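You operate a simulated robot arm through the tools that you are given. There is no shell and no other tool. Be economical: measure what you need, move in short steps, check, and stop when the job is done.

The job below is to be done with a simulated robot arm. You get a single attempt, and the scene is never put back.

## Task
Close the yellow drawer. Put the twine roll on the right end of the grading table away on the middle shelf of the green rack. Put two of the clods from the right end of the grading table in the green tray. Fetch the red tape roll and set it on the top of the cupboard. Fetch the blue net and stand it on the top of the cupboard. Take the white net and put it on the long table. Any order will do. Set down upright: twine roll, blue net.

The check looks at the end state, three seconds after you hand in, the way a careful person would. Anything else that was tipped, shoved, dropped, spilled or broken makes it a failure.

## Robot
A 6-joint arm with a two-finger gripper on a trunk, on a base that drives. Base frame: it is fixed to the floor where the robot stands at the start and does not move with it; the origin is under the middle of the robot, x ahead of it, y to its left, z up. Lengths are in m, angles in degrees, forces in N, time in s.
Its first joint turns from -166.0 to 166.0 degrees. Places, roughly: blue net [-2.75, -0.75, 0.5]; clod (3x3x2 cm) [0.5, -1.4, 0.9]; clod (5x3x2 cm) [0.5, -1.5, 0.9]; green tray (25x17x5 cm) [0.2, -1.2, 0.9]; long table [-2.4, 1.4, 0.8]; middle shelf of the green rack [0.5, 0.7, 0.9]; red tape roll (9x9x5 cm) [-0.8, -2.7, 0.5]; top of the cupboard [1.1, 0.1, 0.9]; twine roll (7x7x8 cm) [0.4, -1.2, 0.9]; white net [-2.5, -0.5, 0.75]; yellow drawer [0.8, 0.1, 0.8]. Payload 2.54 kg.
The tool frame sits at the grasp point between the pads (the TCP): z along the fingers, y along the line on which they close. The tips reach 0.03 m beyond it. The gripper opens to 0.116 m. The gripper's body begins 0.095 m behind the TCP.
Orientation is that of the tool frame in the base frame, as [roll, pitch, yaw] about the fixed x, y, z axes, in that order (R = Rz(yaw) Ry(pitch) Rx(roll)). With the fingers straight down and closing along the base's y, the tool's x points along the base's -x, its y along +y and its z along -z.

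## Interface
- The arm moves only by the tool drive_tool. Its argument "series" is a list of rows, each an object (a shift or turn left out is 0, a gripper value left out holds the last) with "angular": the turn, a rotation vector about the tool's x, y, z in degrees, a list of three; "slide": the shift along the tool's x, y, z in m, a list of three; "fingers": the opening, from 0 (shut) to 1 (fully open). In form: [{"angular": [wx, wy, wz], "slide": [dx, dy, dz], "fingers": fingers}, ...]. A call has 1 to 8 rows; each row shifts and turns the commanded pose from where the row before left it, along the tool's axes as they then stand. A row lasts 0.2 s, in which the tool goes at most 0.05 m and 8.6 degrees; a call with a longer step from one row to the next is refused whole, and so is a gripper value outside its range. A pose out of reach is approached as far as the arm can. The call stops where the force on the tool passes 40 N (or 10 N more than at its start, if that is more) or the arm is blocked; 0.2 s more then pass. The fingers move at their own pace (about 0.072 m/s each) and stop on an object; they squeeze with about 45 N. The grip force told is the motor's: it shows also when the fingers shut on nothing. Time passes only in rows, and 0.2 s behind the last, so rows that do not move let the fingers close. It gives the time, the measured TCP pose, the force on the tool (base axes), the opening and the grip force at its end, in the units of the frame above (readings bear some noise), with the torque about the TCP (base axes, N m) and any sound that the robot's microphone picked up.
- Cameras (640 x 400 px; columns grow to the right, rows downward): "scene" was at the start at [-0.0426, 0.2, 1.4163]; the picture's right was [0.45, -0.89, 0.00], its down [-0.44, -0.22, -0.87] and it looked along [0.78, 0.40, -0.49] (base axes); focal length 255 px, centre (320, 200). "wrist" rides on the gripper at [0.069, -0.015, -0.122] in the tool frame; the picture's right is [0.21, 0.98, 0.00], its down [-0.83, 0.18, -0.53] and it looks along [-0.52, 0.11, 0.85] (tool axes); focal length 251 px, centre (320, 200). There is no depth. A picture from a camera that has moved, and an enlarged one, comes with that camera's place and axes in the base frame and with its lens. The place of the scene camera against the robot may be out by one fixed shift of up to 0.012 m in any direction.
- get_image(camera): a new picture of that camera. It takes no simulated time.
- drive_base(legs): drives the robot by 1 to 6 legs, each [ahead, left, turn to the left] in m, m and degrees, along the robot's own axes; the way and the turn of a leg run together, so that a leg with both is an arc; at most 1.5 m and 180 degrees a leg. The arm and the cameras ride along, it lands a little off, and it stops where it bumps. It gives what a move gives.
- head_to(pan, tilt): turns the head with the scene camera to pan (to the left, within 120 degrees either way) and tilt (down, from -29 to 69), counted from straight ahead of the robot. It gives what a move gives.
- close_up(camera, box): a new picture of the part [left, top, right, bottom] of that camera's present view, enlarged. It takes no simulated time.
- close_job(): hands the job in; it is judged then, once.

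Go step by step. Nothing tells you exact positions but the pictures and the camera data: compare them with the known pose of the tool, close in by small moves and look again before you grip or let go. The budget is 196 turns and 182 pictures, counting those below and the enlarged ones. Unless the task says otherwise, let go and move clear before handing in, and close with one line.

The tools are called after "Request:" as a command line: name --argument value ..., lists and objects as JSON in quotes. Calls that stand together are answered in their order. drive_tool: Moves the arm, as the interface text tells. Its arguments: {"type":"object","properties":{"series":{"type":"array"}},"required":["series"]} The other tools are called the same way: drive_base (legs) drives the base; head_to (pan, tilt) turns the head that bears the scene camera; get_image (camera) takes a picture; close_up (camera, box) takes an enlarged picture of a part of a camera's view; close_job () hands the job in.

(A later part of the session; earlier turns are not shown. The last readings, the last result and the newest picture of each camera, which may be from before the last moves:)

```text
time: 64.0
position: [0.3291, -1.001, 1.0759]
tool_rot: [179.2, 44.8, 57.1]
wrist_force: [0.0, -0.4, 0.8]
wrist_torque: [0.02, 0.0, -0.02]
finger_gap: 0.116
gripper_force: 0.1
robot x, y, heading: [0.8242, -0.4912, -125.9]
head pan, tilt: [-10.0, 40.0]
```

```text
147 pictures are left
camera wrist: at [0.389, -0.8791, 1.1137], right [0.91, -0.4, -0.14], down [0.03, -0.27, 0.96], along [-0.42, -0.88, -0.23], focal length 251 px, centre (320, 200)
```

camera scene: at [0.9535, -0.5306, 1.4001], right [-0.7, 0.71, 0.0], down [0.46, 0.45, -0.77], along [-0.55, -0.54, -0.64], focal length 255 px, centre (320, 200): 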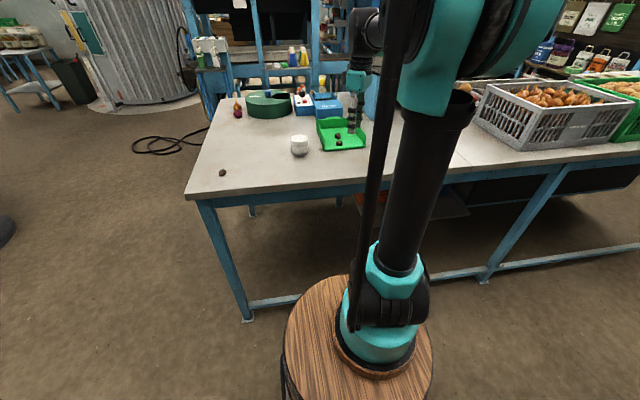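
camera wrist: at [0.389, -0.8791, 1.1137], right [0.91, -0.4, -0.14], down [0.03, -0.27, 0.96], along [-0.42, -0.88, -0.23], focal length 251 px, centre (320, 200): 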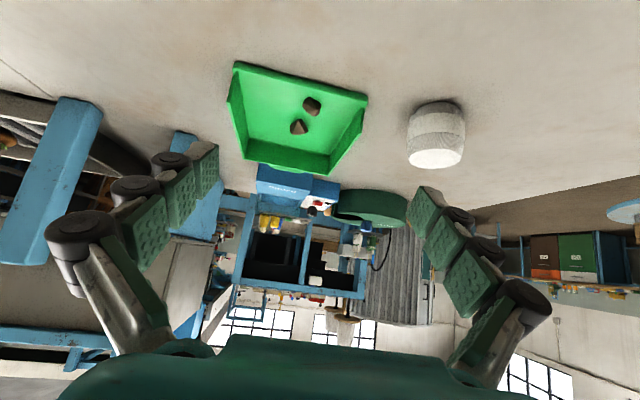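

Request:
drive_tool --series '[{"slide": [0, 0.0385, 0]}, {"slide": [0, 0.0385, 0]}, {"slide": [0, 0.0385, 0]}, {"slide": [0, 0.0385, 0]}, {"slide": [0, 0, 0.034]}, {"slide": [0, 0, 0.034]}]'

Request:
get_image --camera "wrist"

Request:
get_image --camera "scene"

```text
time: 65.4
position: [0.4348, -1.1249, 1.0278]
tool_rot: [179.3, 44.7, 57.0]
wrist_force: [-0.4, -0.9, 0.4]
wrist_torque: [0.01, 0.01, 0.01]
finger_gap: 0.1161
gripper_force: 0.1
robot x, y, heading: [0.8266, -0.491, -125.3]
head pan, tilt: [-10.0, 40.0]
```

```text
146 pictures are left
camera wrist: at [0.4931, -1.0022, 1.0666], right [0.91, -0.4, -0.14], down [0.03, -0.27, 0.96], along [-0.42, -0.88, -0.23], focal length 251 px, centre (320, 200)
```

wrist: 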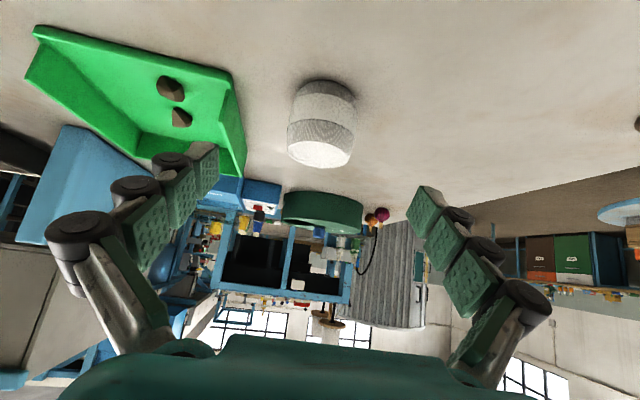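

```text
145 pictures are left
camera scene: at [0.9536, -0.5304, 1.4001], right [-0.7, 0.71, 0.0], down [0.46, 0.45, -0.77], along [-0.55, -0.54, -0.64], focal length 255 px, centre (320, 200)
```

scene: 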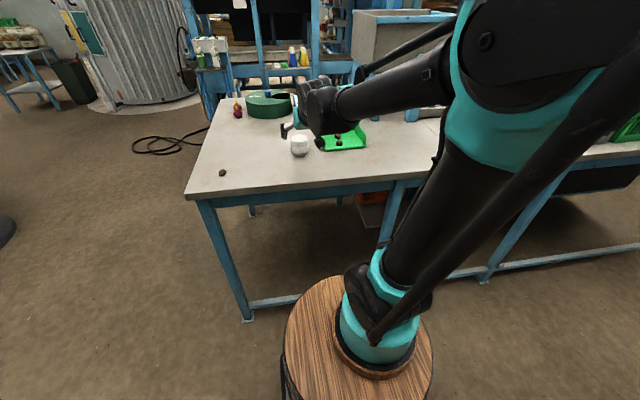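

Aligned. I'll narrow the opening a little to clear the tray and advance along the fingers.

Request:
drive_tool --series '[{"fingers": 0.75}, {}, {"slide": [0, 0, 0.03]}, {"slide": [0, 0, 0.03]}, {"slide": [0, 0, 0.03]}]'

Request:
get_image --camera "wrist"

```text
time: 66.6
position: [0.4025, -1.1778, 0.9644]
tool_rot: [179.3, 44.6, 57.0]
wrist_force: [0.2, 0.5, -0.1]
wrist_torque: [-0.01, 0.04, 0.0]
finger_gap: 0.087
gripper_force: 0.0
robot x, y, heading: [0.8247, -0.4929, -125.2]
head pan, tilt: [-10.0, 40.0]
```

```text
144 pictures are left
camera wrist: at [0.4612, -1.0557, 1.0024], right [0.91, -0.4, -0.14], down [0.03, -0.27, 0.96], along [-0.42, -0.88, -0.23], focal length 251 px, centre (320, 200)
```

wrist: 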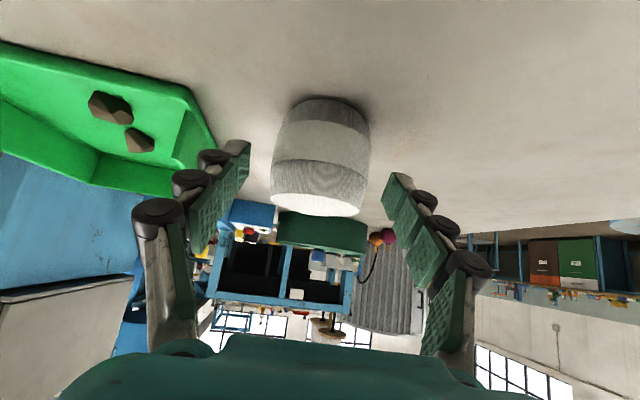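

Request:
drive_tool --series '[{"slide": [0, 0, 0.026]}, {"fingers": 0}, {}, {}, {}]'

Request:
get_image --camera "wrist"

```text
time: 67.8
position: [0.3922, -1.1929, 0.9454]
tool_rot: [179.2, 44.6, 57.1]
wrist_force: [0.0, -0.4, 6.0]
wrist_torque: [-0.07, 0.17, 0.03]
finger_gap: 0.0669
gripper_force: 45.1
robot x, y, heading: [0.8223, -0.488, -125.5]
head pan, tilt: [-10.0, 40.0]
```

```text
143 pictures are left
camera wrist: at [0.4511, -1.0711, 0.9835], right [0.91, -0.4, -0.14], down [0.03, -0.27, 0.96], along [-0.42, -0.88, -0.23], focal length 251 px, centre (320, 200)
```

wrist: 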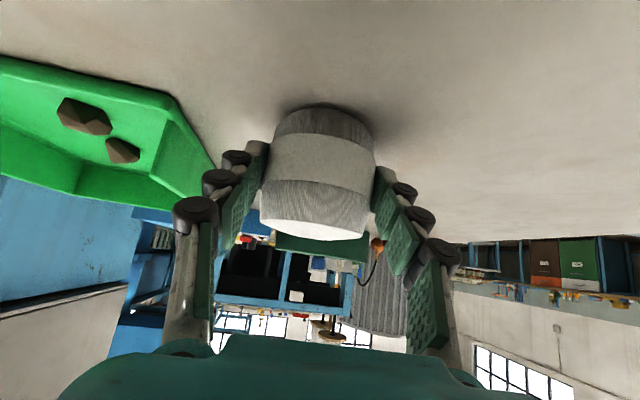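

Gripped. I'll lift it straight up.

Request:
drive_tool --series '[{"slide": [-0.03, 0, -0.03]}, {"slide": [-0.03, 0, -0.03]}, {"slide": [-0.03, 0, -0.03]}, {"slide": [-0.03, 0, -0.03]}, {"slide": [-0.03, 0, -0.03]}]'

Request:
get_image --camera "wrist"

```text
time: 69.0
position: [0.3893, -1.1961, 1.1589]
tool_rot: [179.2, 44.6, 57.1]
wrist_force: [1.0, -0.5, -1.9]
wrist_torque: [0.03, -0.03, -0.03]
finger_gap: 0.0667
gripper_force: 44.6
robot x, y, heading: [0.8248, -0.4899, -125.5]
head pan, tilt: [-10.0, 40.0]
```

```text
142 pictures are left
camera wrist: at [0.4478, -1.0741, 1.1976], right [0.91, -0.4, -0.14], down [0.03, -0.27, 0.96], along [-0.42, -0.88, -0.24], focal length 251 px, centre (320, 200)
```

wrist: 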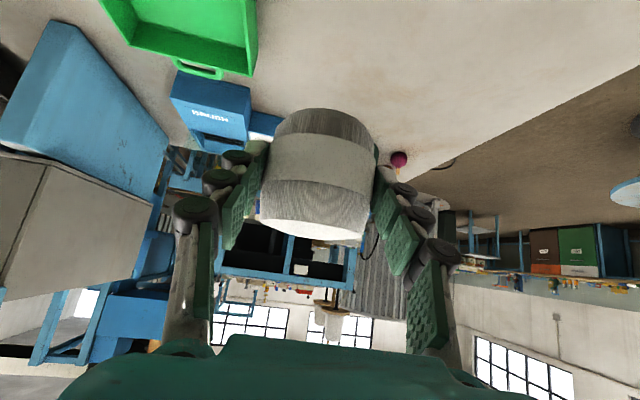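

I'll retract the arm close before driving, then turn so it trails along the corridor.

Request:
drive_tool --series '[{"slide": [0.031, 0, -0.031]}, {"slide": [0.031, 0, -0.031]}, {"slide": [0.031, 0, -0.031]}, {"slide": [0.031, 0, -0.031]}, {"slide": [0.031, 0, -0.031]}, {"slide": [0.028, 0, -0.028]}]'

Request:
get_image --camera "scene"

```text
time: 70.4
position: [0.5285, -0.9764, 1.1577]
tool_rot: [179.3, 44.6, 57.0]
wrist_force: [0.6, -0.4, -1.9]
wrist_torque: [0.05, -0.02, -0.01]
finger_gap: 0.0666
gripper_force: 45.5
robot x, y, heading: [0.8248, -0.49, -125.5]
head pan, tilt: [-10.0, 40.0]
```

```text
141 pictures are left
camera scene: at [0.9535, -0.531, 1.4001], right [-0.7, 0.71, 0.0], down [0.46, 0.45, -0.77], along [-0.55, -0.54, -0.64], focal length 255 px, centre (320, 200)
```

scene: 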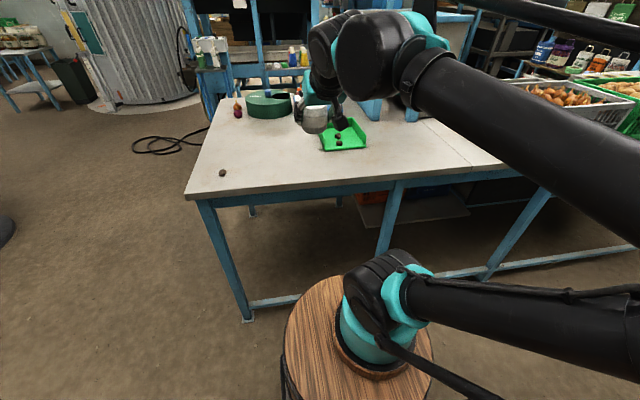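

Request:
head_to --pan -80 --tilt 25

Request:
get_image --camera "scene"

```text
time: 71.8
position: [0.5274, -0.9763, 1.1591]
tool_rot: [179.3, 44.6, 57.2]
wrist_force: [0.1, -0.2, -1.9]
wrist_torque: [0.03, -0.02, 0.0]
finger_gap: 0.0666
gripper_force: 44.4
robot x, y, heading: [0.8257, -0.4892, -125.5]
head pan, tilt: [-80.0, 25.0]
```

```text
140 pictures are left
camera scene: at [0.931, -0.4314, 1.4234], right [0.43, 0.9, 0.0], down [0.38, -0.18, -0.91], along [-0.82, 0.39, -0.42], focal length 255 px, centre (320, 200)
```

scene: 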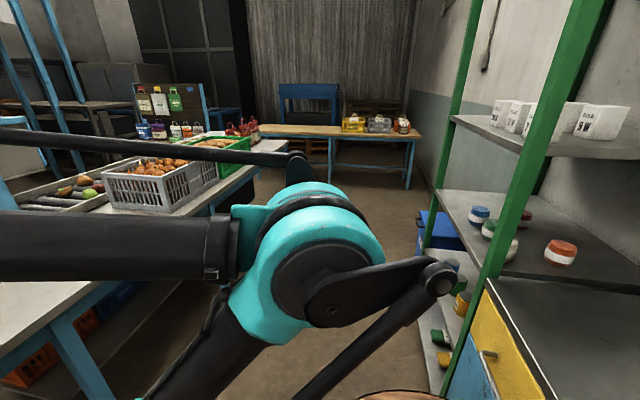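

The elbow stays compact. I'll turn left, back along the corridor, then turn to face the rack.

Request:
drive_base --legs '[[0, 0, 88.2], [-0.577, -0.105, 0], [-0.576, -0.105, 0]]'

Request:
head_to --pan 70 --tilt 30

Request:
get_image --camera "scene"

```text
time: 81.9
position: [0.2468, -0.2509, 1.1582]
tool_rot: [179.3, 44.6, 143.5]
wrist_force: [-0.8, -0.4, -2.1]
wrist_torque: [0.01, 0.03, 0.01]
finger_gap: 0.0667
gripper_force: 44.7
robot x, y, heading: [-0.2213, 0.0795, -39.1]
head pan, tilt: [-80.0, 25.0]
```

```text
time: 84.2
position: [0.2475, -0.2503, 1.1573]
tool_rot: [179.3, 44.6, 143.5]
wrist_force: [0.2, -0.4, -1.0]
wrist_torque: [0.04, 0.04, 0.02]
finger_gap: 0.0668
gripper_force: 45.2
robot x, y, heading: [-0.2213, 0.0778, -39.3]
head pan, tilt: [70.0, 30.0]
```

```text
139 pictures are left
camera scene: at [-0.1425, 0.3242, 1.4155], right [0.51, -0.86, 0.0], down [-0.43, -0.26, -0.87], along [0.74, 0.44, -0.5], focal length 255 px, centre (320, 200)
```

scene: 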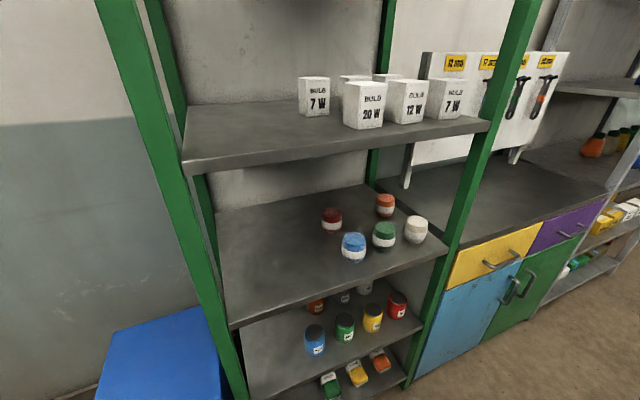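

Shelf height 0.90 is confirmed, with the underside of the shelf above at about 1.26. There's free space left of the jars; I'll turn to face it.

Request:
drive_base --legs '[[0, 0, 86.1]]'

Request:
head_to --pan 0 --tilt 30

Request:
get_image --camera "scene"

Request:
get_image --camera "wrist"

```text
time: 88.2
position: [0.1497, 0.5119, 1.1594]
tool_rot: [179.2, 44.6, -131.7]
wrist_force: [0.1, 0.5, -1.4]
wrist_torque: [-0.03, -0.02, 0.01]
finger_gap: 0.067
gripper_force: 45.2
robot x, y, heading: [-0.2175, 0.0827, 45.9]
head pan, tilt: [70.0, 30.0]
```

```text
time: 89.7
position: [0.1492, 0.5116, 1.1575]
tool_rot: [179.3, 44.7, -131.6]
wrist_force: [0.1, -0.1, -1.8]
wrist_torque: [0.01, 0.03, 0.02]
finger_gap: 0.0664
gripper_force: 44.8
robot x, y, heading: [-0.2206, 0.0795, 45.9]
head pan, tilt: [0.0, 30.0]
```

```text
138 pictures are left
camera scene: at [-0.35, 0.1694, 1.4155], right [0.72, -0.7, 0.0], down [-0.35, -0.36, -0.87], along [0.6, 0.62, -0.5], focal length 255 px, centre (320, 200)
```

scene: 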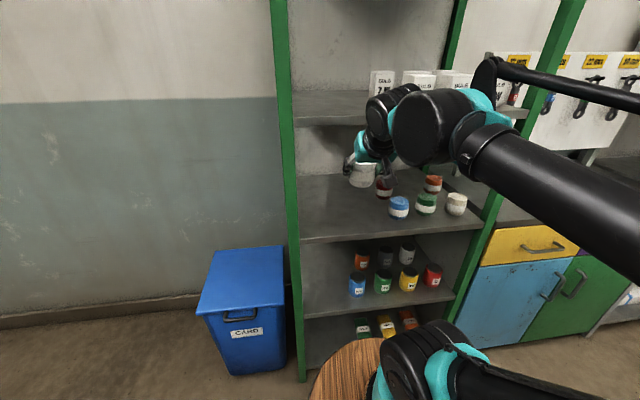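

```text
137 pictures are left
camera wrist: at [0.0718, 0.4002, 1.1966], right [-0.84, 0.53, -0.14], down [0.01, 0.27, 0.96], along [0.55, 0.8, -0.23], focal length 251 px, centre (320, 200)
```

wrist: 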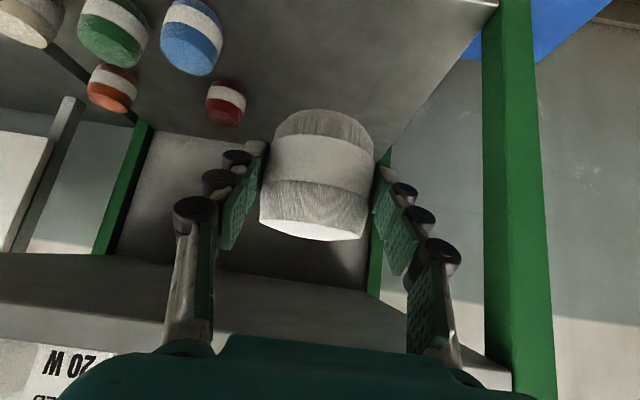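

Advancing along the tool axis (45° down and in) takes it between the shelves with clearance.

Request:
drive_tool --series '[{"slide": [0, 0, 0.042]}, {"slide": [0, 0, 0.042]}, {"slide": [0, 0, 0.042]}, {"slide": [0, 0, 0.042]}]'

Request:
get_image --camera "scene"

Request:
get_image --camera "wrist"

```text
time: 90.7
position: [0.2255, 0.5997, 1.0371]
tool_rot: [179.3, 44.6, -131.7]
wrist_force: [0.4, -0.6, -2.1]
wrist_torque: [0.01, 0.02, -0.01]
finger_gap: 0.0664
gripper_force: 45.1
robot x, y, heading: [-0.2179, 0.0748, 45.6]
head pan, tilt: [0.0, 30.0]
```

```text
136 pictures are left
camera scene: at [-0.3501, 0.1691, 1.4155], right [0.72, -0.7, 0.0], down [-0.35, -0.36, -0.87], along [0.6, 0.62, -0.5], focal length 255 px, centre (320, 200)
```

scene: 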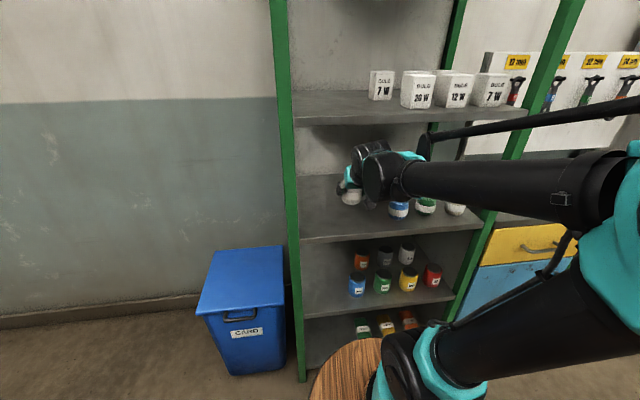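

```text
135 pictures are left
camera wrist: at [0.1488, 0.4874, 1.0749], right [-0.84, 0.53, -0.14], down [0.01, 0.27, 0.96], along [0.55, 0.8, -0.23], focal length 251 px, centre (320, 200)
```

wrist: 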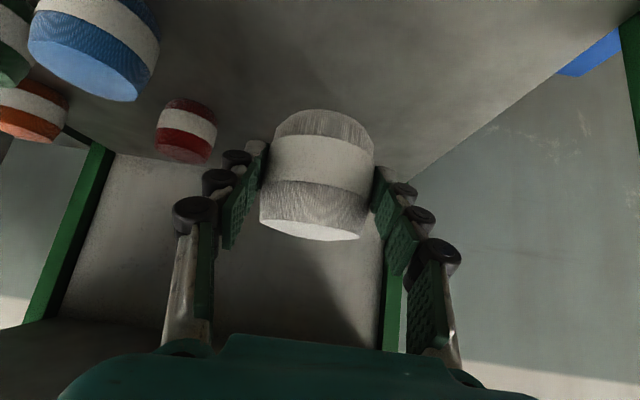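

Request:
drive_tool --series '[{"slide": [0, 0, 0.035]}, {"slide": [0, 0, 0.035]}, {"slide": [0.015, 0, 0.015]}]'

Request:
get_image --camera "scene"

Request:
get_image --camera "wrist"

```text
time: 91.5
position: [0.258, 0.6373, 0.9671]
tool_rot: [179.3, 44.6, -131.6]
wrist_force: [-0.6, -0.8, -1.5]
wrist_torque: [-0.03, 0.04, -0.01]
finger_gap: 0.0665
gripper_force: 44.8
robot x, y, heading: [-0.2168, 0.0784, 46.1]
head pan, tilt: [0.0, 30.0]
```

```text
134 pictures are left
camera scene: at [-0.35, 0.1693, 1.4155], right [0.72, -0.7, 0.0], down [-0.35, -0.36, -0.87], along [0.6, 0.62, -0.5], focal length 255 px, centre (320, 200)
```

scene: 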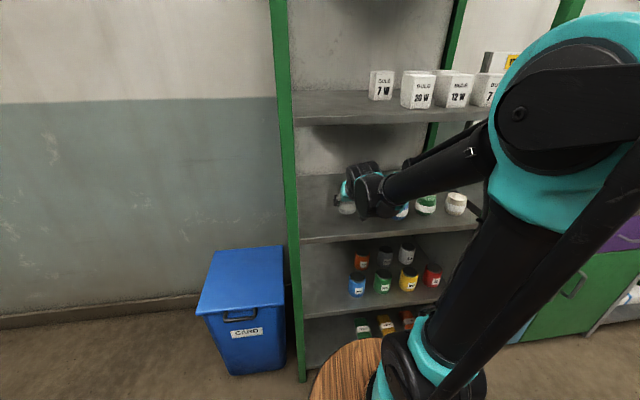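

```text
133 pictures are left
camera wrist: at [0.1797, 0.5259, 1.0055], right [-0.84, 0.53, -0.14], down [0.01, 0.27, 0.96], along [0.55, 0.8, -0.23], focal length 251 px, centre (320, 200)
```

wrist: 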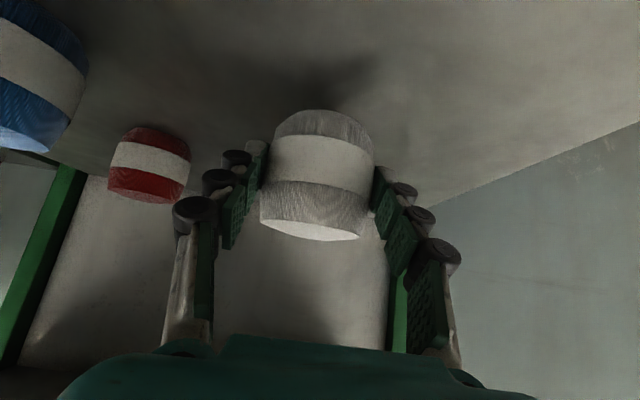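

Request:
drive_tool --series '[{"slide": [0.007, 0, 0.007]}, {"slide": [0.004, 0, 0.004]}, {"slide": [0.002, 0, 0.002]}, {"slide": [0.0015, 0, 0.0015]}]'

```text
time: 92.5
position: [0.2563, 0.6388, 0.9467]
tool_rot: [179.3, 44.6, -131.6]
wrist_force: [-0.6, 0.3, -1.9]
wrist_torque: [0.0, -0.01, -0.01]
finger_gap: 0.0665
gripper_force: 44.9
robot x, y, heading: [-0.2191, 0.0757, 46.1]
head pan, tilt: [0.0, 30.0]
```

Request:
drive_tool --series '[{"slide": [0.001, 0, 0.001]}, {"slide": [0.001, 0, 0.001]}]'

Request:
get_image --camera "wrist"

```text
time: 93.1
position: [0.2573, 0.6387, 0.9453]
tool_rot: [179.3, 44.6, -131.6]
wrist_force: [-4.3, -3.0, 18.5]
wrist_torque: [-0.3, -0.4, -0.12]
finger_gap: 0.0668
gripper_force: 44.5
robot x, y, heading: [-0.2182, 0.0779, 45.8]
head pan, tilt: [0.0, 30.0]
```

```text
132 pictures are left
camera wrist: at [0.1798, 0.527, 0.9834], right [-0.84, 0.53, -0.14], down [0.01, 0.27, 0.96], along [0.55, 0.8, -0.23], focal length 251 px, centre (320, 200)
```

wrist: 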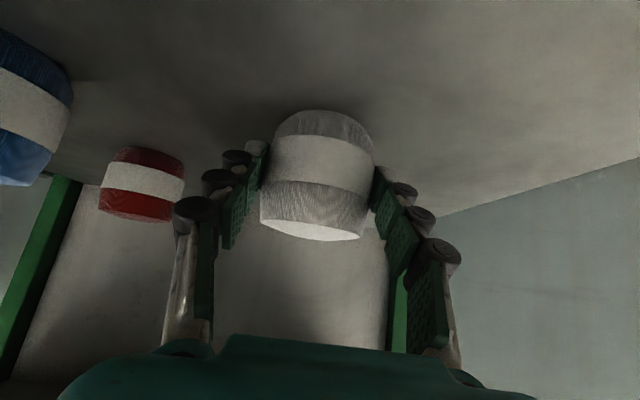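

Contact on the shelf. I'll ease off by 1 mm, open, and withdraw along the tool axis.

Request:
drive_tool --series '[{"slide": [-0.0007, 0, -0.0007]}, {"fingers": 0.8}, {}, {}, {"slide": [0, 0, -0.02]}, {"slide": [0, 0, -0.04]}, {"slide": [0, 0, -0.04]}, {"slide": [0, 0, -0.04]}]'

Request:
get_image --camera "wrist"

```text
time: 94.9
position: [0.1954, 0.5635, 1.0456]
tool_rot: [179.3, 44.6, -131.8]
wrist_force: [0.1, 1.1, -0.2]
wrist_torque: [-0.05, 0.06, -0.02]
finger_gap: 0.0927
gripper_force: 0.2
robot x, y, heading: [-0.2155, 0.0763, 45.7]
head pan, tilt: [0.0, 30.0]
```

```text
131 pictures are left
camera wrist: at [0.1166, 0.4523, 1.0836], right [-0.84, 0.53, -0.14], down [0.01, 0.27, 0.96], along [0.55, 0.8, -0.23], focal length 251 px, centre (320, 200)
```

wrist: 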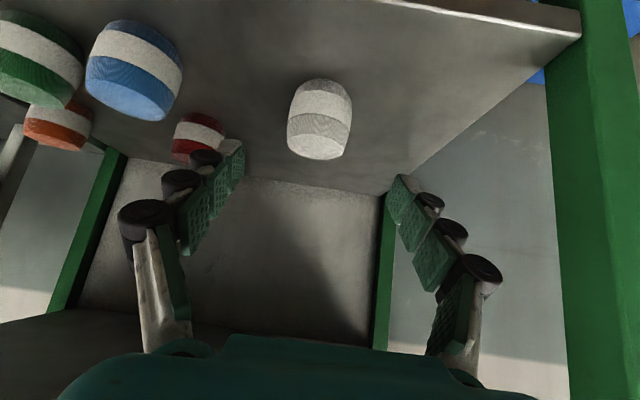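

The twine stands on the shelf. I'll retract fully, then turn to look west.

Request:
drive_tool --series '[{"slide": [0, 0, -0.04]}, {"slide": [0, 0, -0.04]}, {"slide": [0, 0, -0.04]}, {"slide": [0, 0, -0.04], "fingers": 0.5}]'

Request:
get_image --camera "scene"

Request:
head_to --pan 100 --tilt 25

Request:
get_image --camera "scene"

```text
time: 95.9
position: [0.1225, 0.4761, 1.1577]
tool_rot: [179.2, 44.6, -131.6]
wrist_force: [0.6, 0.5, 0.7]
wrist_torque: [-0.05, 0.0, 0.01]
finger_gap: 0.0581
gripper_force: 0.0
robot x, y, heading: [-0.2186, 0.0755, 45.6]
head pan, tilt: [0.0, 30.0]
```

```text
130 pictures are left
camera scene: at [-0.3499, 0.1694, 1.4155], right [0.72, -0.7, 0.0], down [-0.35, -0.36, -0.87], along [0.6, 0.62, -0.5], focal length 255 px, centre (320, 200)
```

scene: 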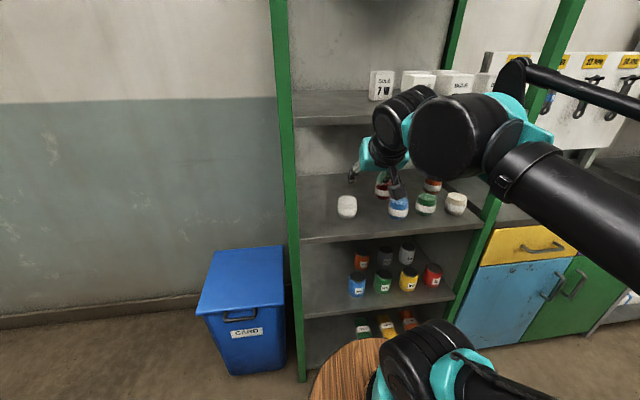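

```text
time: 97.6
position: [0.1223, 0.4768, 1.1575]
tool_rot: [179.3, 44.6, -131.6]
wrist_force: [-0.7, 0.2, 0.2]
wrist_torque: [-0.02, 0.0, 0.0]
finger_gap: 0.0582
gripper_force: 0.0
robot x, y, heading: [-0.2187, 0.0741, 45.8]
head pan, tilt: [100.0, 25.0]
```

```text
129 pictures are left
camera scene: at [-0.4892, 0.1564, 1.4234], right [0.56, 0.83, 0.0], down [0.35, -0.24, -0.91], along [-0.75, 0.51, -0.42], focal length 255 px, centre (320, 200)
```

scene: 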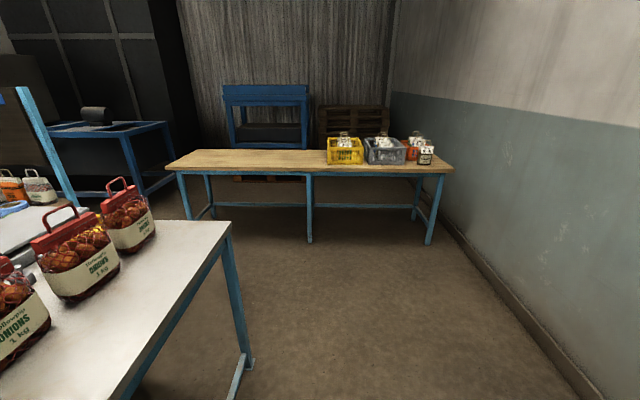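

The long table and the passage past the grading table's left end are visible. I'll drive west.

Request:
drive_base --legs '[[0, 0, 97.3], [1.4, 0, 0]]'

Request:
head_to --pan 50 --tilt 20

Request:
get_image --camera "scene"

Request:
head_to --pan 10 --tilt 25

Request:
get_image --camera "scene"

```text
time: 108.7
position: [-1.7663, 1.242, 1.1584]
tool_rot: [179.4, 44.5, -35.5]
wrist_force: [0.3, -0.8, 0.2]
wrist_torque: [-0.01, 0.01, 0.0]
finger_gap: 0.0579
gripper_force: 0.0
robot x, y, heading: [-1.3359, 0.9492, 142.0]
head pan, tilt: [100.0, 25.0]
```

```text
time: 109.9
position: [-1.7655, 1.2419, 1.1579]
tool_rot: [179.3, 44.6, -35.4]
wrist_force: [0.5, -0.1, 1.1]
wrist_torque: [0.01, -0.03, 0.03]
finger_gap: 0.0581
gripper_force: 0.0
robot x, y, heading: [-1.3298, 0.949, 141.8]
head pan, tilt: [50.0, 20.0]
```

```text
128 pictures are left
camera scene: at [-1.4242, 0.7434, 1.4315], right [-0.21, 0.98, 0.0], down [0.33, 0.07, -0.94], along [-0.92, -0.19, -0.34], focal length 255 px, centre (320, 200)
```

scene: 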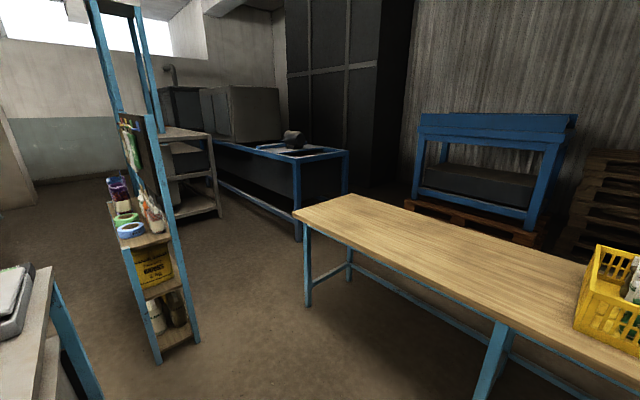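

```text
time: 111.0
position: [-1.7664, 1.2417, 1.1566]
tool_rot: [179.3, 44.6, -35.5]
wrist_force: [0.7, 0.1, -0.1]
wrist_torque: [0.01, 0.0, 0.01]
finger_gap: 0.0578
gripper_force: 0.1
robot x, y, heading: [-1.3352, 0.9453, 141.8]
head pan, tilt: [10.0, 25.0]
```

```text
127 pictures are left
camera scene: at [-1.4144, 0.806, 1.4234], right [0.47, 0.88, 0.0], down [0.37, -0.2, -0.91], along [-0.8, 0.43, -0.42], focal length 255 px, centre (320, 200)
```

scene: 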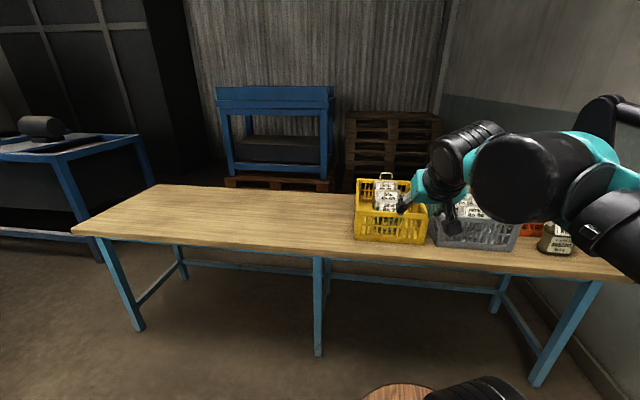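

Request:
head_to --pan 75 --tilt 25

Request:
get_image --camera "scene"

Request:
close_up --camera "scene" --box '[220, 40, 460, 300]'

```text
time: 112.3
position: [-1.7655, 1.2415, 1.1573]
tool_rot: [179.3, 44.6, -35.5]
wrist_force: [0.0, -0.5, 0.0]
wrist_torque: [0.0, 0.0, 0.03]
finger_gap: 0.0577
gripper_force: 0.1
robot x, y, heading: [-1.331, 0.9462, 141.4]
head pan, tilt: [75.0, 25.0]
```

```text
126 pictures are left
camera scene: at [-1.4068, 0.7074, 1.4234], right [-0.6, 0.8, 0.0], down [0.34, 0.25, -0.91], along [-0.72, -0.54, -0.42], focal length 255 px, centre (320, 200)
```

scene: 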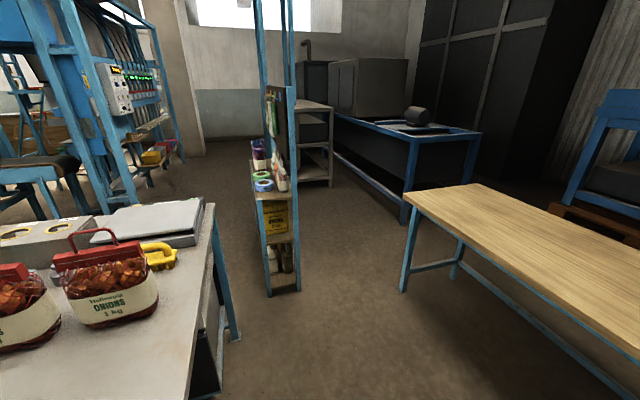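

```text
1.54 times, centred on (340, 170) of scene
camera zoom: at [-1.4068, 0.7074, 1.4234], right [-0.6, 0.8, 0.0], down [0.34, 0.25, -0.91], along [-0.72, -0.54, -0.42], focal length 392 px, centre (289, 246)
```

zoom: 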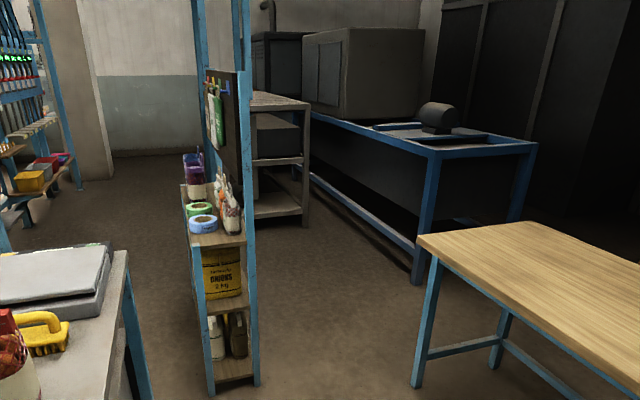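

The net shelf stands near (-2.4, -0.4), with its front facing away from here. I'll reposition for a better view of it.

Request:
drive_base --legs '[[0, 0, 90], [0.197, -0.252, 0], [0.45, 0.035, 0]]'

Request:
head_to --pan 15 --tilt 25

Request:
get_image --camera "scene"

Request:
head_to --pan -40 --tilt 25

Request:
get_image --camera "scene"

```text
time: 120.6
position: [-2.2177, 0.1495, 1.158]
tool_rot: [179.1, 44.7, 52.9]
wrist_force: [0.2, -1.0, 0.2]
wrist_torque: [-0.02, -0.01, -0.03]
finger_gap: 0.058
gripper_force: 0.0
robot x, y, heading: [-1.9128, 0.5774, -129.8]
head pan, tilt: [75.0, 25.0]
```

```text
time: 121.9
position: [-2.2178, 0.1502, 1.1587]
tool_rot: [179.3, 44.6, 53.0]
wrist_force: [-0.7, 0.1, -0.1]
wrist_torque: [-0.01, -0.01, -0.02]
finger_gap: 0.058
gripper_force: 0.1
robot x, y, heading: [-1.9107, 0.5777, -129.8]
head pan, tilt: [15.0, 25.0]
```

```text
124 pictures are left
camera scene: at [-1.7606, 0.4989, 1.4234], right [-0.91, 0.42, 0.0], down [0.18, 0.38, -0.91], along [-0.38, -0.82, -0.42], focal length 255 px, centre (320, 200)
```

scene: 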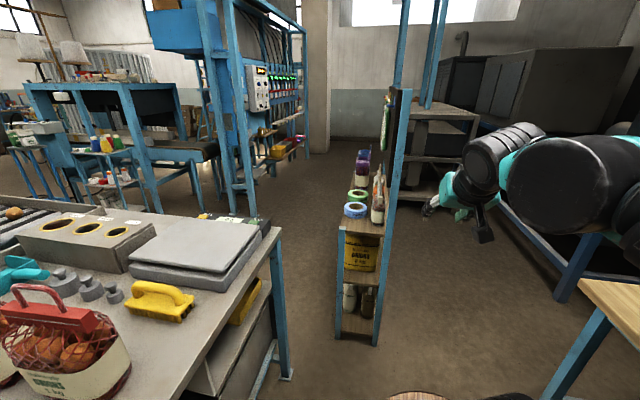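

```text
time: 123.1
position: [-2.2184, 0.1504, 1.1588]
tool_rot: [179.3, 44.6, 53.0]
wrist_force: [0.4, 0.0, 0.1]
wrist_torque: [-0.03, 0.01, 0.04]
finger_gap: 0.0579
gripper_force: 0.0
robot x, y, heading: [-1.9093, 0.5758, -129.8]
head pan, tilt: [-40.0, 25.0]
```

```text
123 pictures are left
camera scene: at [-1.8129, 0.5659, 1.4234], right [-0.18, 0.98, 0.0], down [0.42, 0.08, -0.91], along [-0.89, -0.16, -0.42], focal length 255 px, centre (320, 200)
```

scene: 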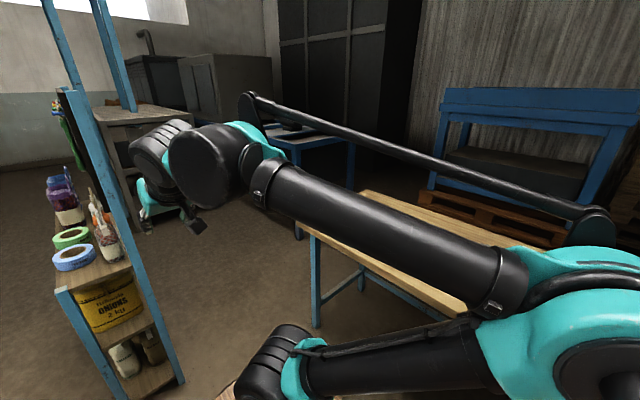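

Request:
head_to --pan 15 --tilt 25

Request:
close_up --camera "scene" --box '[310, 80, 430, 200]'

Request:
close_up --camera "scene" --box '[310, 170, 430, 350]'

Request:
close_up --camera "scene" --box '[170, 50, 330, 200]'

```text
time: 124.3
position: [-2.218, 0.1503, 1.1586]
tool_rot: [179.3, 44.7, 53.1]
wrist_force: [0.2, 0.6, 1.0]
wrist_torque: [0.03, -0.01, 0.0]
finger_gap: 0.0578
gripper_force: 0.0
robot x, y, heading: [-1.9151, 0.5781, -129.6]
head pan, tilt: [15.0, 25.0]
```

```text
3.33 times, centred on (370, 140) of scene
camera zoom: at [-1.7607, 0.4989, 1.4234], right [-0.91, 0.42, 0.0], down [0.18, 0.38, -0.91], along [-0.38, -0.82, -0.42], focal length 850 px, centre (153, 400)
```

zoom: 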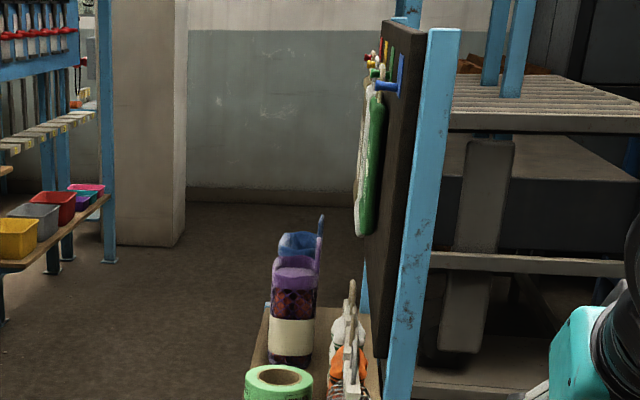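

```text
2.22 times, centred on (370, 260) of scene
camera zoom: at [-1.7607, 0.4989, 1.4234], right [-0.91, 0.42, 0.0], down [0.18, 0.38, -0.91], along [-0.38, -0.82, -0.42], focal length 567 px, centre (209, 67)
```

zoom: 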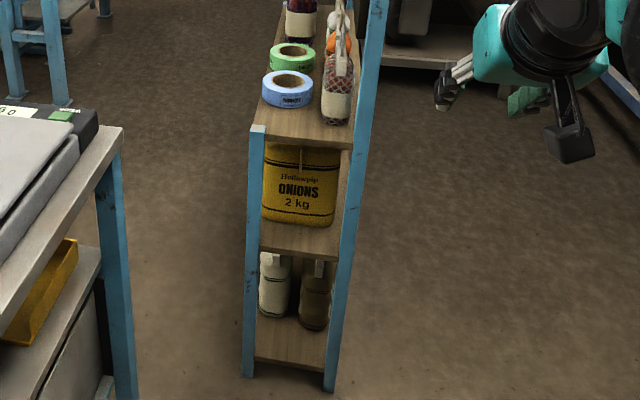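

```text
2.67 times, centred on (250, 125) of scene
camera zoom: at [-1.7607, 0.4989, 1.4234], right [-0.91, 0.42, 0.0], down [0.18, 0.38, -0.91], along [-0.38, -0.82, -0.42], focal length 680 px, centre (507, 400)
```

zoom: 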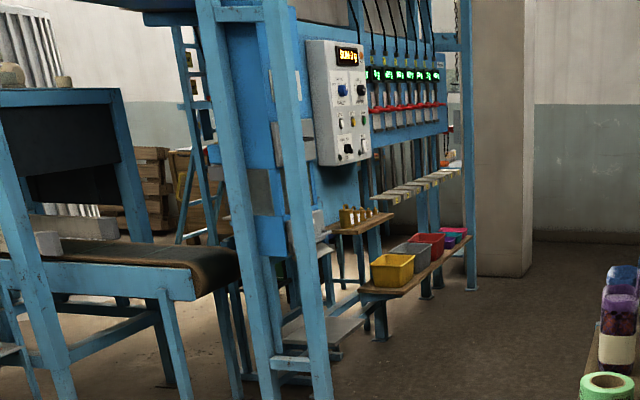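

The nets look like net bags with handles, on a narrow open shelf. I'll move closer, so that the wrist camera can look into the shelf's front.

Request:
drive_base --legs '[[0.307, 0.144, 0]]'

Request:
get_image --camera "scene"

Request:
get_image --camera "wrist"

```text
time: 126.5
position: [-2.2984, -0.1764, 1.1586]
tool_rot: [179.3, 44.6, 53.2]
wrist_force: [-0.2, -0.4, -0.4]
wrist_torque: [0.0, -0.03, 0.03]
finger_gap: 0.0582
gripper_force: 0.1
robot x, y, heading: [-1.9907, 0.2517, -129.5]
head pan, tilt: [15.0, 25.0]
```

```text
119 pictures are left
camera scene: at [-1.8423, 0.1739, 1.4234], right [-0.91, 0.41, 0.0], down [0.17, 0.38, -0.91], along [-0.37, -0.83, -0.42], focal length 255 px, centre (320, 200)
```

scene: 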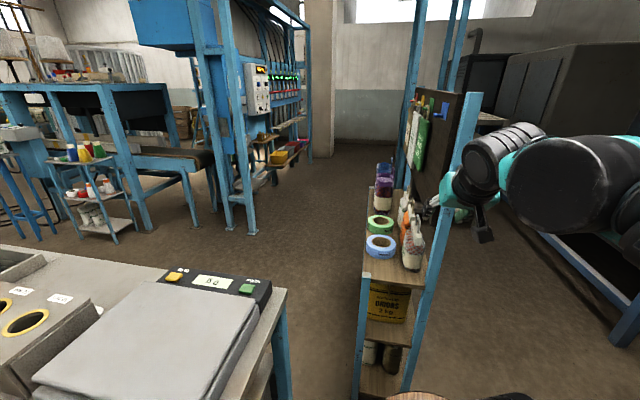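

```text
118 pictures are left
camera wrist: at [-2.2314, -0.0582, 1.1965], right [0.88, -0.46, -0.14], down [0.01, -0.27, 0.96], along [-0.48, -0.85, -0.23], focal length 251 px, centre (320, 200)
```

wrist: 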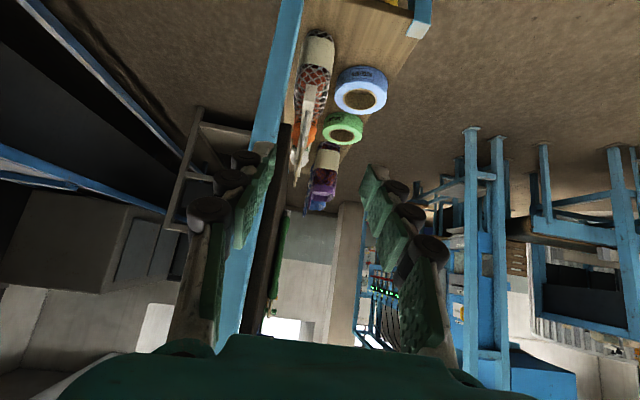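

Request:
close_up --camera "scene" --box '[340, 70, 500, 290]'

Request:
close_up --camera "wrist" --box '[250, 0, 440, 240]'

```text
1.82 times, centred on (420, 180) of scene
camera zoom: at [-1.8423, 0.1739, 1.4234], right [-0.91, 0.41, 0.0], down [0.17, 0.38, -0.91], along [-0.37, -0.83, -0.42], focal length 464 px, centre (138, 236)
```

zoom: 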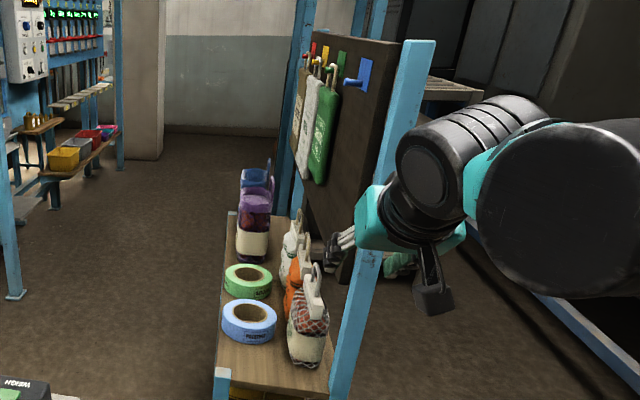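

```text
1.67 times, centred on (345, 120) of wrist
camera zoom: at [-2.2314, -0.0582, 1.1965], right [0.88, -0.46, -0.14], down [0.01, -0.27, 0.96], along [-0.48, -0.85, -0.23], focal length 419 px, centre (278, 333)
```

zoom: 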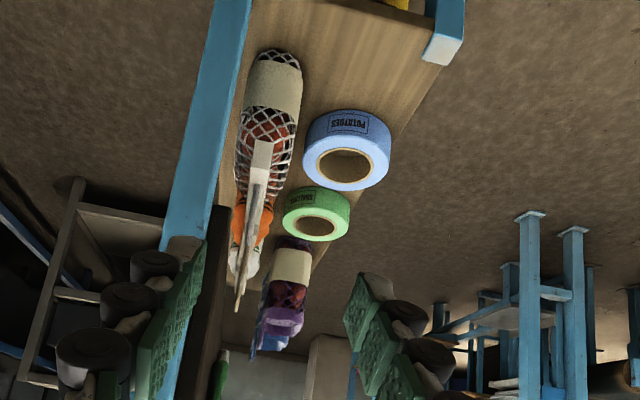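

The nearest net with a white handle, at about (-2.51, -0.45), base z about 0.735, matches the white net. The blue net's hint says z = 0.5, so I'll use the wrist camera to look at the lower shelf from the front.

Request:
drive_tool --series '[{"angular": [0, 6.75, 0], "slide": [0, 0.02, 0]}, {"angular": [0, 6.75, 0], "slide": [0, 0.02, 0]}, {"angular": [0, 6.75, 0], "slide": [0, 0.02, 0]}, {"angular": [0, 6.75, 0], "slide": [0, 0.02, 0]}, {"slide": [-0.04, 0, 0.013]}, {"slide": [-0.04, 0, 0.013]}, {"slide": [-0.04, 0, 0.013]}, {"slide": [-0.04, 0, 0.013]}]'

Request:
drive_tool --series '[{"angular": [2.47, 0, 7.6]}, {"angular": [2.47, 0, 7.6]}, {"angular": [2.47, 0, 7.6]}, {"angular": [2.47, 0, 7.6]}, {"angular": [2.47, 0, 7.6]}, {"angular": [2.47, 0, 7.6]}]'

Request:
get_image --camera "wrist"

Request:
get_image --camera "scene"

```text
time: 128.3
position: [-2.3337, -0.3577, 1.157]
tool_rot: [179.5, 17.5, 53.5]
wrist_force: [0.5, 0.8, 0.8]
wrist_torque: [-0.03, 0.02, 0.04]
finger_gap: 0.0582
gripper_force: 0.1
robot x, y, heading: [-1.9935, 0.2496, -129.4]
head pan, tilt: [15.0, 25.0]
```

```text
time: 129.8
position: [-2.3333, -0.3593, 1.1572]
tool_rot: [180.0, 17.4, 5.6]
wrist_force: [0.2, 0.3, 0.0]
wrist_torque: [-0.01, 0.01, 0.02]
finger_gap: 0.0581
gripper_force: 0.1
robot x, y, heading: [-1.9959, 0.2547, -129.6]
head pan, tilt: [15.0, 25.0]
```

```text
115 pictures are left
camera wrist: at [-2.2333, -0.3339, 1.2538], right [0.3, -0.95, -0.06], down [-0.61, -0.24, 0.76], along [-0.74, -0.19, -0.65], focal length 251 px, centre (320, 200)
```

wrist: 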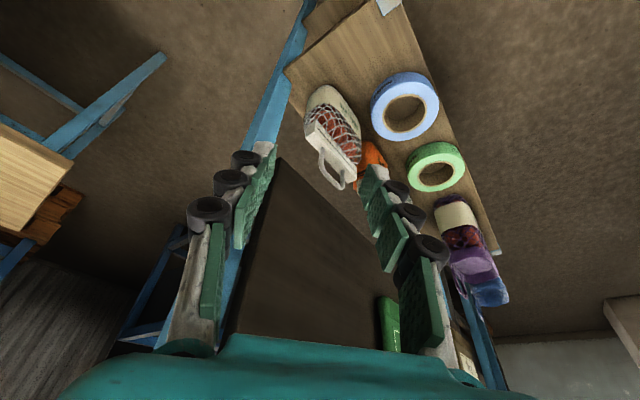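

```text
114 pictures are left
camera scene: at [-1.8423, 0.174, 1.4234], right [-0.91, 0.41, 0.0], down [0.17, 0.38, -0.91], along [-0.37, -0.83, -0.42], focal length 255 px, centre (320, 200)
```

scene: 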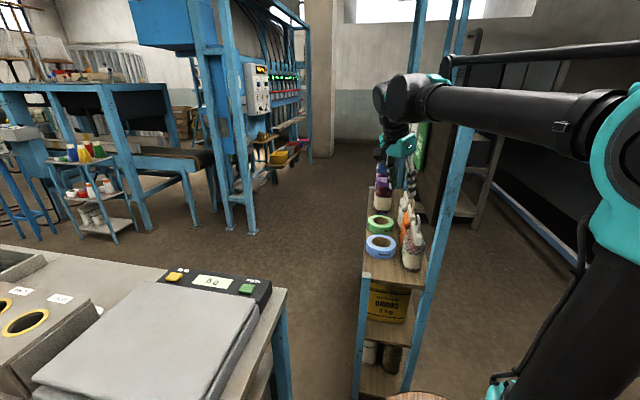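

Request:
drive_tool --series '[{"slide": [0.017, 0.0455, -0.005]}, {"slide": [0.017, 0.0455, -0.005]}, {"slide": [0.017, 0.0455, -0.005]}, {"slide": [0.017, 0.0455, -0.005]}, {"slide": [0.017, 0.0455, -0.005]}, {"slide": [0.017, 0.0455, -0.005]}]'

Request:
get_image --camera "wrist"

```text
time: 131.2
position: [-2.2002, -0.6204, 1.1589]
tool_rot: [-180.0, 17.4, 5.7]
wrist_force: [0.1, 1.0, -0.1]
wrist_torque: [-0.04, -0.05, 0.01]
finger_gap: 0.058
gripper_force: 0.0
robot x, y, heading: [-1.9916, 0.2489, -129.5]
head pan, tilt: [15.0, 25.0]
```

```text
113 pictures are left
camera wrist: at [-2.1009, -0.5943, 1.2551], right [0.3, -0.95, -0.06], down [-0.61, -0.24, 0.76], along [-0.74, -0.19, -0.65], focal length 251 px, centre (320, 200)
```

wrist: 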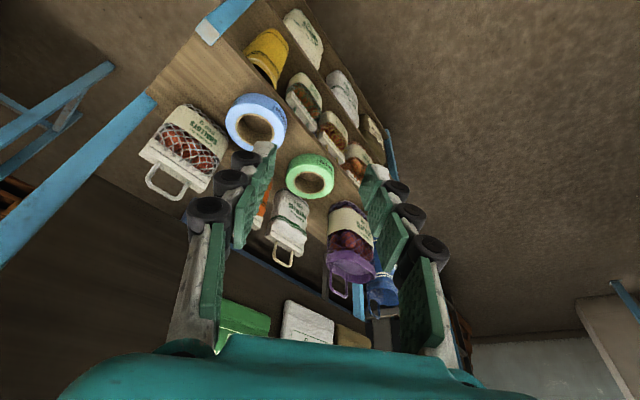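

Request:
close_up --camera "wrist" --box '[220, 0, 400, 180]'

Request:
close_up --camera "wrist" --box '[240, 140, 420, 330]'

```text
2.22 times, centred on (310, 90) of wrist
camera zoom: at [-2.1009, -0.5943, 1.2551], right [0.3, -0.95, -0.06], down [-0.61, -0.24, 0.76], along [-0.74, -0.19, -0.65], focal length 559 px, centre (342, 444)
```

zoom: 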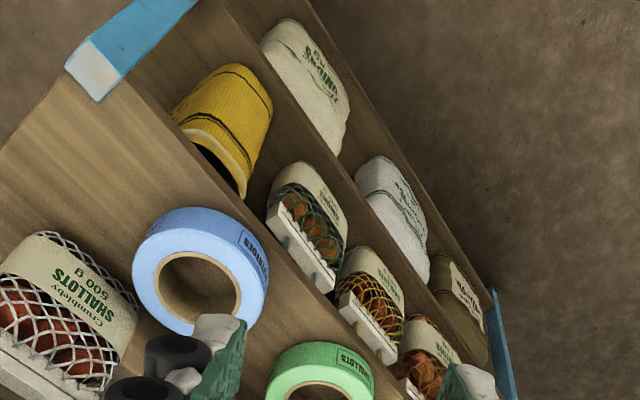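

```text
2.11 times, centred on (330, 235) of wrist
camera zoom: at [-2.1009, -0.5943, 1.2551], right [0.3, -0.95, -0.06], down [-0.61, -0.24, 0.76], along [-0.74, -0.19, -0.65], focal length 529 px, centre (299, 126)
```

zoom: 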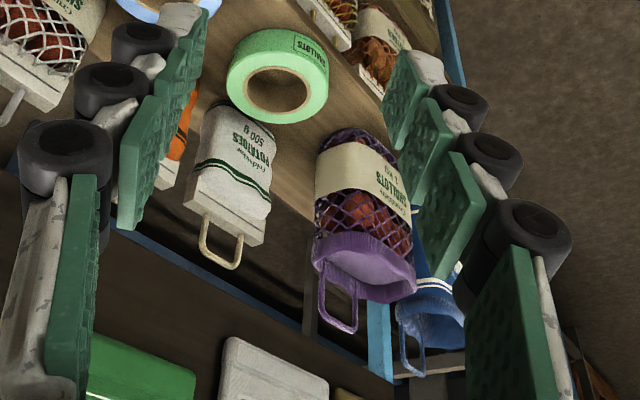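

The white-mesh net is the nearest one. The lower shelf holds more mesh nets; I'll lower the camera to find a blue one there.

Request:
drive_tool --series '[{"slide": [0.02, 0.02, 0.0405], "fingers": 1}, {"slide": [0.014, 0.02, 0.04]}, {"slide": [0.014, 0.02, 0.04]}, {"slide": [0.014, 0, 0.04]}]'

Request:
get_image --camera "wrist"

```text
time: 132.2
position: [-2.183, -0.6792, 0.9855]
tool_rot: [180.0, 17.3, 5.7]
wrist_force: [-0.4, -0.2, 0.7]
wrist_torque: [-0.03, 0.01, 0.01]
finger_gap: 0.116
gripper_force: 0.0
robot x, y, heading: [-1.9943, 0.2493, -129.3]
head pan, tilt: [15.0, 25.0]
```

```text
110 pictures are left
camera wrist: at [-2.0836, -0.6538, 1.0806], right [0.3, -0.95, -0.06], down [-0.61, -0.24, 0.76], along [-0.73, -0.19, -0.65], focal length 251 px, centre (320, 200)
```

wrist: 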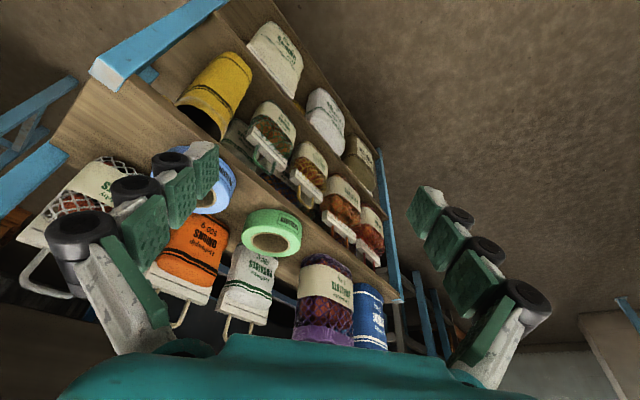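

Request:
close_up --camera "wrist" --box '[210, 80, 400, 280]'

Request:
close_up --camera "wrist" --box '[170, 200, 410, 380]'

```text
2.00 times, centred on (305, 180) of wrist
camera zoom: at [-2.0836, -0.6538, 1.0806], right [0.3, -0.95, -0.06], down [-0.61, -0.24, 0.76], along [-0.73, -0.19, -0.65], focal length 503 px, centre (350, 240)
```

zoom: 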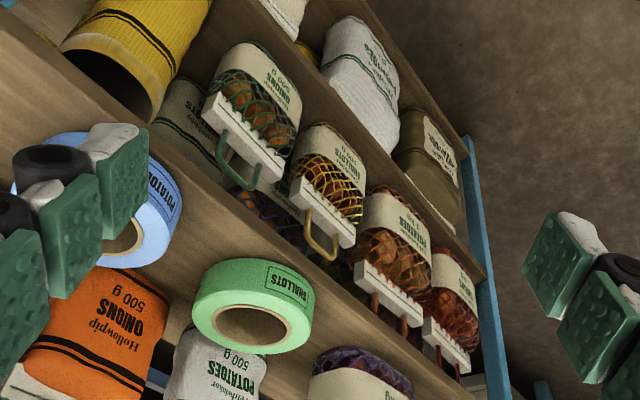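

```text
2.22 times, centred on (290, 290) of wrist
camera zoom: at [-2.0836, -0.6538, 1.0806], right [0.3, -0.95, -0.06], down [-0.61, -0.24, 0.76], along [-0.73, -0.19, -0.65], focal length 559 px, centre (387, 0)
```

zoom: 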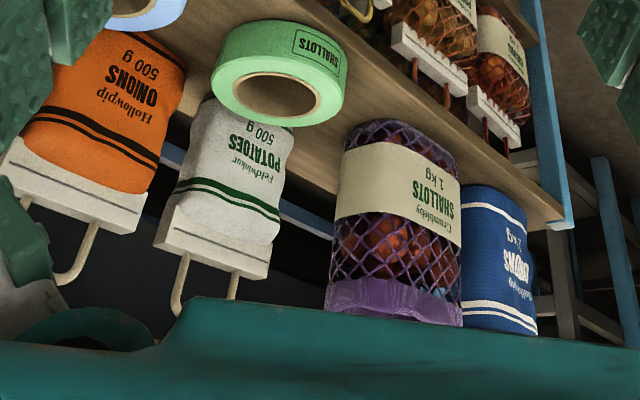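

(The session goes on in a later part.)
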